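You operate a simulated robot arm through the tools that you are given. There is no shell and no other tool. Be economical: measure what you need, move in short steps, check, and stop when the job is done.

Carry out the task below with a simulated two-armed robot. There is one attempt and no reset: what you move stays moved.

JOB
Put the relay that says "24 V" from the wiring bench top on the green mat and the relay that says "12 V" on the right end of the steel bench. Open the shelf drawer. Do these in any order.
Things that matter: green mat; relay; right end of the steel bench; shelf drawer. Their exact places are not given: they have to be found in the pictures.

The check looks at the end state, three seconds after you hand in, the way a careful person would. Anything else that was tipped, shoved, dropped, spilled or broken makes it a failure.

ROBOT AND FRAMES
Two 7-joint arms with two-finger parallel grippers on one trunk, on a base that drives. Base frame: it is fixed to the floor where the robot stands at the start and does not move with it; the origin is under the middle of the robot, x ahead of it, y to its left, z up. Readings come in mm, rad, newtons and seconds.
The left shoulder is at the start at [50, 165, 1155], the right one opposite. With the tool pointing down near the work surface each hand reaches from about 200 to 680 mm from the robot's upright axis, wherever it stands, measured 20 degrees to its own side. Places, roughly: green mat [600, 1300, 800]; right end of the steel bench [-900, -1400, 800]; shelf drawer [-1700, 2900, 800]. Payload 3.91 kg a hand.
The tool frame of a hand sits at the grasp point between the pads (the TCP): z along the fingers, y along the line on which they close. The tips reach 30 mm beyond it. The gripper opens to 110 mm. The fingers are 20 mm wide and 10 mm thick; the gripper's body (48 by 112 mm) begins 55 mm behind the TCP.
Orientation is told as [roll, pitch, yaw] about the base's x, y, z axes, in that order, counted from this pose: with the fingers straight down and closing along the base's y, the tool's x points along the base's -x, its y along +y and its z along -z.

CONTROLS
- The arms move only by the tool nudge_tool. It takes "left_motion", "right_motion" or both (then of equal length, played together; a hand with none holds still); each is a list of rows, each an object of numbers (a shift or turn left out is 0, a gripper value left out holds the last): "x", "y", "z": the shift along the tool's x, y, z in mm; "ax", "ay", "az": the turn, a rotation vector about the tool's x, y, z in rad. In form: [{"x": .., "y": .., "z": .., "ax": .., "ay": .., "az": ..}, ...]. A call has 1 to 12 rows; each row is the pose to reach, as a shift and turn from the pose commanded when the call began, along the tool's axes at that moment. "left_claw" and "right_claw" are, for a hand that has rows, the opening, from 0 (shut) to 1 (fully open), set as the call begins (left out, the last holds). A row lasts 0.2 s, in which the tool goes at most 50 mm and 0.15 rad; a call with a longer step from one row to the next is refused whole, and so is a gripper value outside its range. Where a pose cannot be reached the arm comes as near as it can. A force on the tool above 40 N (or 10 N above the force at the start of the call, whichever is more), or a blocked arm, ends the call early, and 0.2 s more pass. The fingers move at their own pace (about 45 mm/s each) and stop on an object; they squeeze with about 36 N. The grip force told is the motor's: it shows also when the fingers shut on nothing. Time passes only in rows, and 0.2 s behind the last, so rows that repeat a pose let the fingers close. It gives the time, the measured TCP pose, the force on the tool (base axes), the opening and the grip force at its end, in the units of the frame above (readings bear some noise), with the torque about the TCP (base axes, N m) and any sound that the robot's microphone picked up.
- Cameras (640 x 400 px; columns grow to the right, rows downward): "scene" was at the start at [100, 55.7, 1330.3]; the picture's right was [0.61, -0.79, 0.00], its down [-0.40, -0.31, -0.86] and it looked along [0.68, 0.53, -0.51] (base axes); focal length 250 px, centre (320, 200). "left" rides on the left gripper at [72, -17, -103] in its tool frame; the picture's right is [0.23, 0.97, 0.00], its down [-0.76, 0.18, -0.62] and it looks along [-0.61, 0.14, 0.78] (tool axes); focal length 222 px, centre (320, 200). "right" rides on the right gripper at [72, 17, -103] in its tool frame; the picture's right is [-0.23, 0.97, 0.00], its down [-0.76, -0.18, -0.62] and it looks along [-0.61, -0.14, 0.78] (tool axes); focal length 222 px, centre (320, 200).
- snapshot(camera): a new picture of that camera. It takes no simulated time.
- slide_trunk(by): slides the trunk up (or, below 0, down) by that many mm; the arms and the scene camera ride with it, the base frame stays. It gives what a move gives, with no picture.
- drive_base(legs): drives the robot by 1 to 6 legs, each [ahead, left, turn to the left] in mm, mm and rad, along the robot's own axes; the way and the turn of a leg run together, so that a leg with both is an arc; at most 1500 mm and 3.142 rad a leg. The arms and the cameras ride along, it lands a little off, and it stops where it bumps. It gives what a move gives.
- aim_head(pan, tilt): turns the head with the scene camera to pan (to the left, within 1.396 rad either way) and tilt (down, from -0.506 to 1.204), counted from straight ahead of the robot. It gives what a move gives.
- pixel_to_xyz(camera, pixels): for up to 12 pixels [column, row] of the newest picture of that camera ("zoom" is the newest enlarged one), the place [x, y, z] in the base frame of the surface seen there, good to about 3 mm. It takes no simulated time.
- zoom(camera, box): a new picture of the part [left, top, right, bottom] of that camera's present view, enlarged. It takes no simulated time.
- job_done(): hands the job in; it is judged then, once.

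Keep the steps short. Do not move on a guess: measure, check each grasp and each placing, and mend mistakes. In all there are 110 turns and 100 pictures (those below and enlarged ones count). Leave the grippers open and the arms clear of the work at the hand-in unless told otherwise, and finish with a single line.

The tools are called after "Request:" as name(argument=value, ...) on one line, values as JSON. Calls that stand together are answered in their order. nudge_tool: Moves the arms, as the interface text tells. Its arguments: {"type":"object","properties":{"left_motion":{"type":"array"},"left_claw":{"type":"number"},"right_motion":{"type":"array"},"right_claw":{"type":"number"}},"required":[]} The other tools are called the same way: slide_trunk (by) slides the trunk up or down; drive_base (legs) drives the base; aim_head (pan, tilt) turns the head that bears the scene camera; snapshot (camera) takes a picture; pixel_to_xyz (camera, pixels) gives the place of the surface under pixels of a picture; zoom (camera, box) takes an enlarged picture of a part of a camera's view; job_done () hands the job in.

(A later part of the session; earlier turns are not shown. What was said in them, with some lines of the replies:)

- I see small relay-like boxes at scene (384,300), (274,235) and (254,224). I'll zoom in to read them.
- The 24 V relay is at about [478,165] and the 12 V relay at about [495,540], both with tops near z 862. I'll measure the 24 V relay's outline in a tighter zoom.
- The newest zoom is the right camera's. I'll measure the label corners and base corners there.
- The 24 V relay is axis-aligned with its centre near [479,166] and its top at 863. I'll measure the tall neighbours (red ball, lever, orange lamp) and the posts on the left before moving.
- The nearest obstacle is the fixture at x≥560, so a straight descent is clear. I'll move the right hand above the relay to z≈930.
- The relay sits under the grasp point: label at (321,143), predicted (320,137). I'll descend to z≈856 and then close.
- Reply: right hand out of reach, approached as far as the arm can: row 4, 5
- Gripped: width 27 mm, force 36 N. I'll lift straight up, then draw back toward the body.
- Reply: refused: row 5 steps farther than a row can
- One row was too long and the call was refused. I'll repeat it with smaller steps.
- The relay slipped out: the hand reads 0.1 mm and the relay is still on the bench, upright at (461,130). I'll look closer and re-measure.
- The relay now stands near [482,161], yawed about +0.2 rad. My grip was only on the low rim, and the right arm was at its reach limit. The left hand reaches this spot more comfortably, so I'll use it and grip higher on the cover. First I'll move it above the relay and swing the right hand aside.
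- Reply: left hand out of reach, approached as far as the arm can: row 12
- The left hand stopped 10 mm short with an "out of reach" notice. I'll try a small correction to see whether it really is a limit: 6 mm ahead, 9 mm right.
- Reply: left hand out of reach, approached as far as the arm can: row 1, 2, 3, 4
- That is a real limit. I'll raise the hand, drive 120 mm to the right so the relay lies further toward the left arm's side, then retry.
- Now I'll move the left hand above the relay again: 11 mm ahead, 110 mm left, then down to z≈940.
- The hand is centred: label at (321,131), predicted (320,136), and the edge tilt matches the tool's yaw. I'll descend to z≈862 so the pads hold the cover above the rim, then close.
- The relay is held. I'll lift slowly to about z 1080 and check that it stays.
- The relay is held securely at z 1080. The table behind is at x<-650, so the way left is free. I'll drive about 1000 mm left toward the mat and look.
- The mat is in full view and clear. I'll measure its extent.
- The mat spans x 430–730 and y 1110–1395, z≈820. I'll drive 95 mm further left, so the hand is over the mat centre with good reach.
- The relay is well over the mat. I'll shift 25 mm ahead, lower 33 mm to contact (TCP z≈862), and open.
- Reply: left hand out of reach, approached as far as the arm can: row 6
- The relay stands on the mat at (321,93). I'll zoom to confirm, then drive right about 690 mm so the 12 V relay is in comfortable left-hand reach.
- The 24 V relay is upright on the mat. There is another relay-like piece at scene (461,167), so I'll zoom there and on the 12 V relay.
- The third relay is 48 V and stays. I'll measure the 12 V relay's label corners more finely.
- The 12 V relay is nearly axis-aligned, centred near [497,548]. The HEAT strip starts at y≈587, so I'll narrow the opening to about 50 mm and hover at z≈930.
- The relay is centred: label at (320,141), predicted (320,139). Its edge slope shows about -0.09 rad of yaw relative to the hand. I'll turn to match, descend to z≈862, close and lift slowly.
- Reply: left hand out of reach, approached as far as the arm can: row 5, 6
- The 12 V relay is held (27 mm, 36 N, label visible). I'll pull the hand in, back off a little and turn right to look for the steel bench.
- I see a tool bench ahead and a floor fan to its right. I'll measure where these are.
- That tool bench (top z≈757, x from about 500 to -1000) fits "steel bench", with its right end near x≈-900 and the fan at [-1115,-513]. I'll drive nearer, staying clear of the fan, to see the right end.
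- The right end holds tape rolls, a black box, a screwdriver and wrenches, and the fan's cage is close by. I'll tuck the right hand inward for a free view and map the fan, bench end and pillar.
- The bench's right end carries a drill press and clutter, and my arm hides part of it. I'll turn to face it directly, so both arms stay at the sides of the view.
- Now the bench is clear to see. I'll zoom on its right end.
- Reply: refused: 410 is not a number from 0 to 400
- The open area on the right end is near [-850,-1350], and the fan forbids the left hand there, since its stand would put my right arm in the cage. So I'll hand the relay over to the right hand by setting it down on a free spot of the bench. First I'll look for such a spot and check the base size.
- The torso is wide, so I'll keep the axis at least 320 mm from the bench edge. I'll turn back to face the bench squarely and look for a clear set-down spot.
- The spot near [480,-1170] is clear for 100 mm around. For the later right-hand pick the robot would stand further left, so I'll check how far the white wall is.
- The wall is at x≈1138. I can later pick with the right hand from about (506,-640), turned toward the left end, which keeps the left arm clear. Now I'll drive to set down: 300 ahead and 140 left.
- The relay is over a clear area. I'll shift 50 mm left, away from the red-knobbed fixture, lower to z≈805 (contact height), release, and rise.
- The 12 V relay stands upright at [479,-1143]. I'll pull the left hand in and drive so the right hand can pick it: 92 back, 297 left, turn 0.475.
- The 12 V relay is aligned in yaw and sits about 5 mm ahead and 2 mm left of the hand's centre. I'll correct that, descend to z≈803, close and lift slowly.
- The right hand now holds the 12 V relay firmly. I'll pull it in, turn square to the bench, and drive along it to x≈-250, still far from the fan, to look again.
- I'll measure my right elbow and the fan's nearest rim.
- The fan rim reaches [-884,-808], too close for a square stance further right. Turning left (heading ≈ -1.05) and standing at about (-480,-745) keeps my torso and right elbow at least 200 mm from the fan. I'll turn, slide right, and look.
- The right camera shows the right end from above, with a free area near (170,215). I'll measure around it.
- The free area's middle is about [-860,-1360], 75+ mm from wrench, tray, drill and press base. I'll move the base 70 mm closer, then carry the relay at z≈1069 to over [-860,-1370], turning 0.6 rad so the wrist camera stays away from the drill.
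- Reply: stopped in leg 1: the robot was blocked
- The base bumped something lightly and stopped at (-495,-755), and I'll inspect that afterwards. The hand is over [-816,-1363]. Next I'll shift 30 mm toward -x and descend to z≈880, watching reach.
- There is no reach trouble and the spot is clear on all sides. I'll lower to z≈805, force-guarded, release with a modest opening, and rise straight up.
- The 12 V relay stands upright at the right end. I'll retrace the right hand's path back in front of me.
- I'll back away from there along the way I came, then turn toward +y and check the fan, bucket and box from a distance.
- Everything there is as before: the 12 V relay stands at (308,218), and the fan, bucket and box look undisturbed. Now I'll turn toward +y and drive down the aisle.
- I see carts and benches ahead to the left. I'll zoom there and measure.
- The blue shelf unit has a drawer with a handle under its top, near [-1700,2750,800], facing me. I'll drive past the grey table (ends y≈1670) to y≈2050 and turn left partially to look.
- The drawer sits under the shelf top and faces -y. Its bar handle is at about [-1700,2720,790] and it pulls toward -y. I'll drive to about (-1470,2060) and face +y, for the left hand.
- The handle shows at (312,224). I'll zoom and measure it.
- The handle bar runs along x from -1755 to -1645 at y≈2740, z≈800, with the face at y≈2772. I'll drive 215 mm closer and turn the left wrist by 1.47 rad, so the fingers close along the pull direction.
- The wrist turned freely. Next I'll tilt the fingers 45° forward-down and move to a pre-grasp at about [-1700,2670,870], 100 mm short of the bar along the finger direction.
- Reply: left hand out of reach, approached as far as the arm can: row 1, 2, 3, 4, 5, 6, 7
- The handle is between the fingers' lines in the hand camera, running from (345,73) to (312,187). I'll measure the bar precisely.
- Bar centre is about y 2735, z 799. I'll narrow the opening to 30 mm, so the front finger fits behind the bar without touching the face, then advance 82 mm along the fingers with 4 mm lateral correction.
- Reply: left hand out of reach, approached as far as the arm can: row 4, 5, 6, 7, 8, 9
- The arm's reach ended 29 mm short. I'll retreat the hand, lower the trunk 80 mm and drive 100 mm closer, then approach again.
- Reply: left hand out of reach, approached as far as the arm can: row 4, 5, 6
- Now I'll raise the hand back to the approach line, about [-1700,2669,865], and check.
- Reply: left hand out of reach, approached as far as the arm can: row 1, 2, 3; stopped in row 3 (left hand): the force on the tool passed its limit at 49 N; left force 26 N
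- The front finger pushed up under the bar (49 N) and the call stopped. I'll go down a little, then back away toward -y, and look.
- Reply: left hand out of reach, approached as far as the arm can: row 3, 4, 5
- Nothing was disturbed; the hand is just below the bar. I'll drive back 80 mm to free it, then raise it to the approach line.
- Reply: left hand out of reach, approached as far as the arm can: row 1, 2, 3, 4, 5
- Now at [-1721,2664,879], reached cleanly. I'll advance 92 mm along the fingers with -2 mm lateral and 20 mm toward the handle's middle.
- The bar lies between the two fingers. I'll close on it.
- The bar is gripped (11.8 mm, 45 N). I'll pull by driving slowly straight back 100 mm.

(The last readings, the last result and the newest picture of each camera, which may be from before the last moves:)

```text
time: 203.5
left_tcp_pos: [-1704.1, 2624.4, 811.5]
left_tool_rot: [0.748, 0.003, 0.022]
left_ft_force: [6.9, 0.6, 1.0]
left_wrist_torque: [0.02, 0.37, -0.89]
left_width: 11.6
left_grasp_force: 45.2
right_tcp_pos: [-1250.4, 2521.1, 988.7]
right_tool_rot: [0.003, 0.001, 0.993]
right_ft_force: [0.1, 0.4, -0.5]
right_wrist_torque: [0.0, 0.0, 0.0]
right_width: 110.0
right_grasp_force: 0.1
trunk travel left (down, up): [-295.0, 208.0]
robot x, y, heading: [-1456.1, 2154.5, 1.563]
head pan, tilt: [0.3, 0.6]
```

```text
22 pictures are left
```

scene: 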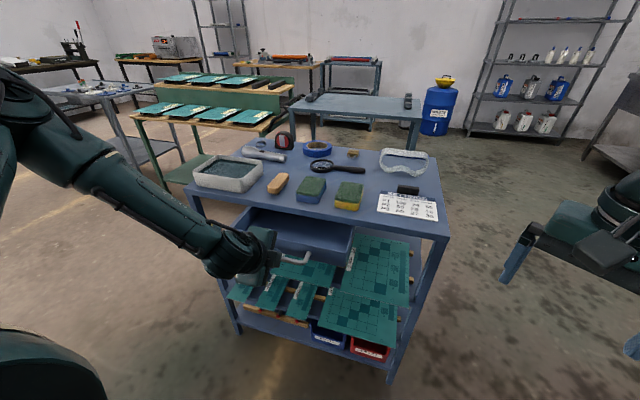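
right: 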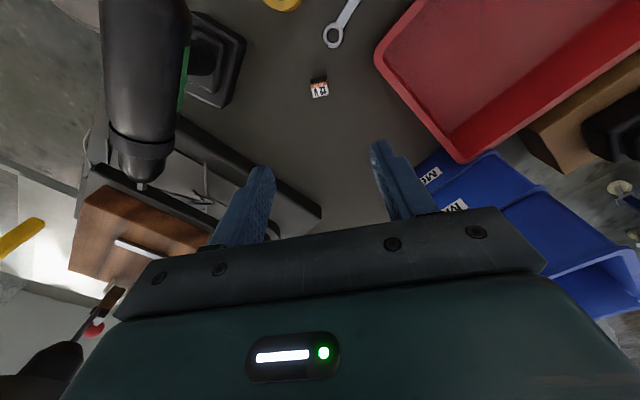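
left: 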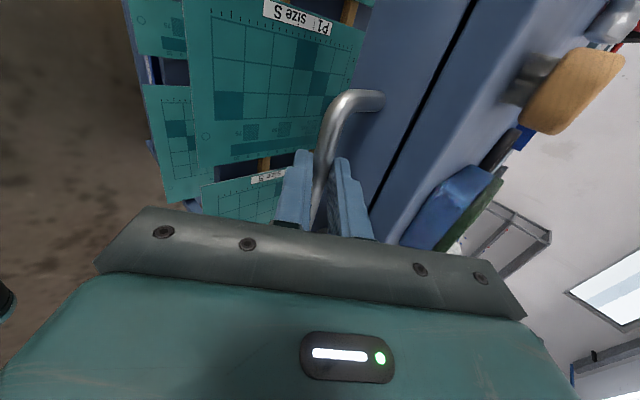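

The drawer follows freely: 100 mm open, shelf still in place. I'll pull 110 mm more.

Request:
drive_base(legs=[[-110, 0, 0]])

Request:
snapshot(camera="scene")

Request:
pixel_to_xyz(camera="scene", pixels=[[320, 220], [440, 225], [205, 188], [300, 250], [350, 255]])

```text
time: 204.7
left_tcp_pos: [-1703.7, 2517.4, 813.4]
left_tool_rot: [0.748, 0.0, 0.017]
left_ft_force: [9.0, -0.4, 0.7]
left_wrist_torque: [0.01, 0.34, -0.9]
left_width: 11.7
left_grasp_force: 45.0
right_tcp_pos: [-1251.3, 2414.3, 988.2]
right_tool_rot: [0.0, 0.003, 0.993]
right_ft_force: [-0.3, 0.1, 0.8]
right_wrist_torque: [-0.01, -0.02, -0.03]
right_width: 110.1
right_grasp_force: 0.0
trunk travel left (down, up): [-295.0, 208.0]
robot x, y, heading: [-1455.3, 2048.6, 1.562]
head pan, tilt: [0.3, 0.6]
```

```text
21 pictures are left
```

scene: 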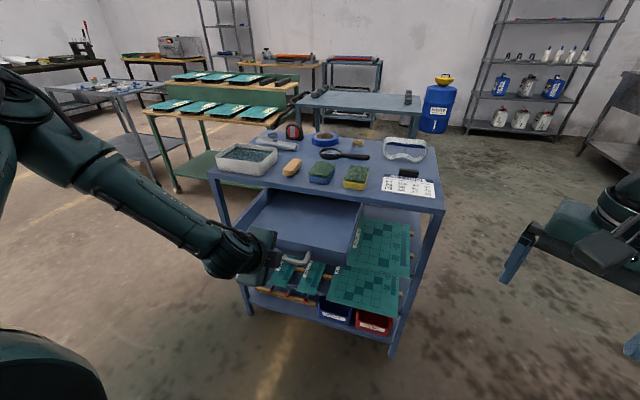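

```text
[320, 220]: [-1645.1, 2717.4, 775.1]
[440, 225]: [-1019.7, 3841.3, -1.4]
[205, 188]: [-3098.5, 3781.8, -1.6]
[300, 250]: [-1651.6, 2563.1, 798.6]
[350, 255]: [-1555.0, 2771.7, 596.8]
```

Open by about 207 mm. I'll try 45 mm more with the force-guarded arm move; if it hits its end stop, the move ends.

Request:
nudge_tool(left_motion=[{"y": -7, "z": -7}, {"y": -15, "z": -14}, {"y": -22, "z": -20}, {"y": -28, "z": -26}, {"y": -33, "z": -31}, {"y": -33, "z": -31}])

```text
time: 205.3
left_tcp_pos: [-1703.2, 2505.2, 811.6]
left_tool_rot: [0.759, 0.004, 0.013]
left_ft_force: [4.7, 19.3, -22.5]
left_wrist_torque: [0.08, 0.48, -0.53]
left_width: 11.6
left_grasp_force: 44.5
right_tcp_pos: [-1251.0, 2418.2, 986.4]
right_tool_rot: [-0.002, 0.004, 0.991]
right_ft_force: [-0.8, 0.4, 0.1]
right_wrist_torque: [0.01, 0.0, 0.02]
right_width: 109.9
right_grasp_force: 0.0
trunk travel left (down, up): [-295.0, 208.0]
robot x, y, heading: [-1458.5, 2045.2, 1.559]
head pan, tilt: [0.3, 0.6]
stopped in row 3 (left hand): the force on the tool passed its limit at 47 N (the readings are from after the stop); the commanded pose is now the measured one
```

The drawer reached its end stop at about 220 mm, fully open. I'll release to 30 mm and retreat back along the finger direction.

Request:
nudge_tool(left_motion=[{"z": 0}, {"z": 0}, {"z": 0}], left_claw=0.28)

Request:
nudge_tool(left_motion=[{"z": -15}, {"z": -30}, {"z": -50}, {"z": -70}, {"z": -85}, {"z": -85}])

Request:
drive_base(legs=[[-150, 0, 0]])

Request:
snapshot(camera="scene")

```text
time: 206.2
left_tcp_pos: [-1703.3, 2501.8, 814.6]
left_tool_rot: [0.762, 0.001, 0.016]
left_ft_force: [0.1, 0.2, -1.0]
left_wrist_torque: [0.01, 0.02, 0.03]
left_width: 30.9
left_grasp_force: 0.0
right_tcp_pos: [-1250.6, 2415.0, 990.1]
right_tool_rot: [0.001, 0.001, 0.99]
right_ft_force: [0.5, 0.4, 0.3]
right_wrist_torque: [0.03, 0.0, 0.0]
right_width: 109.9
right_grasp_force: 0.1
trunk travel left (down, up): [-295.0, 208.0]
robot x, y, heading: [-1453.9, 2051.5, 1.564]
head pan, tilt: [0.3, 0.6]
```

```text
time: 207.6
left_tcp_pos: [-1701.4, 2451.0, 876.0]
left_tool_rot: [0.761, 0.002, 0.015]
left_ft_force: [0.2, 0.1, 1.0]
left_wrist_torque: [-0.03, 0.01, 0.01]
left_width: 30.8
left_grasp_force: 0.1
left hand out of reach, approached as far as the arm can: row 5, 6
right_tcp_pos: [-1251.8, 2413.0, 988.9]
right_tool_rot: [0.0, 0.001, 0.991]
right_ft_force: [0.2, 0.2, -0.1]
right_wrist_torque: [0.01, 0.01, 0.03]
right_width: 110.2
right_grasp_force: 0.1
trunk travel left (down, up): [-295.0, 208.0]
robot x, y, heading: [-1454.7, 2047.0, 1.559]
head pan, tilt: [0.3, 0.6]
```

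```text
time: 208.9
left_tcp_pos: [-1705.9, 2299.8, 876.1]
left_tool_rot: [0.762, 0.002, 0.017]
left_ft_force: [-0.3, 0.4, 0.4]
left_wrist_torque: [0.01, -0.02, -0.01]
left_width: 30.9
left_grasp_force: 0.1
right_tcp_pos: [-1252.8, 2264.4, 988.4]
right_tool_rot: [-0.001, -0.001, 0.992]
right_ft_force: [0.4, -0.4, -0.9]
right_wrist_torque: [-0.04, -0.02, 0.01]
right_width: 110.0
right_grasp_force: 0.0
trunk travel left (down, up): [-295.0, 208.0]
robot x, y, heading: [-1458.4, 1899.1, 1.566]
head pan, tilt: [0.3, 0.6]
```

```text
20 pictures are left
```

scene: 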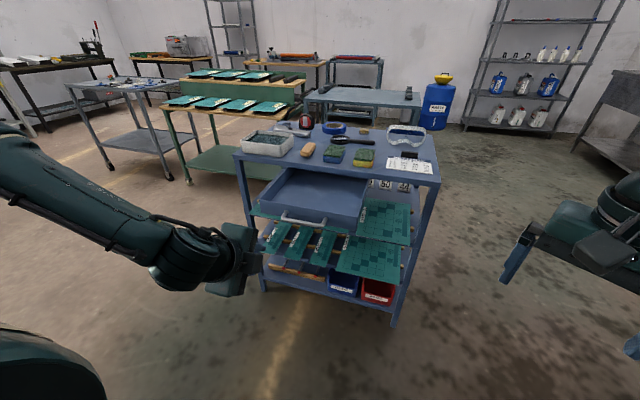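

The drawer stays open, nothing on the shelf moved, and the arms are clear. I'll open the left gripper fully.

Request:
nudge_tool(left_motion=[{"z": 0}, {"z": 0}, {"z": 0}, {"z": 0}, {"z": 0}], left_claw=1)

Request:
job_done()

```text
time: 210.1
left_tcp_pos: [-1703.3, 2300.3, 876.4]
left_tool_rot: [0.761, 0.002, 0.017]
left_ft_force: [0.1, -0.1, 0.4]
left_wrist_torque: [-0.04, 0.0, -0.03]
left_width: 109.7
left_grasp_force: 0.0
right_tcp_pos: [-1252.9, 2264.1, 989.1]
right_tool_rot: [-0.001, 0.0, 0.994]
right_ft_force: [-1.0, 0.2, -0.3]
right_wrist_torque: [0.02, 0.03, 0.0]
right_width: 110.0
right_grasp_force: 0.1
trunk travel left (down, up): [-295.0, 208.0]
robot x, y, heading: [-1456.0, 1898.2, 1.558]
head pan, tilt: [0.3, 0.6]
```

```text
The job is handed in.
```

The job is handed in: the 24 V relay is upright on the green mat, the 12 V relay is upright on the right end of the bench I took to be the steel one, and the shelf drawer is open to its stop; the base bumped something once near that bench, and nothing looked disturbed afterwards.
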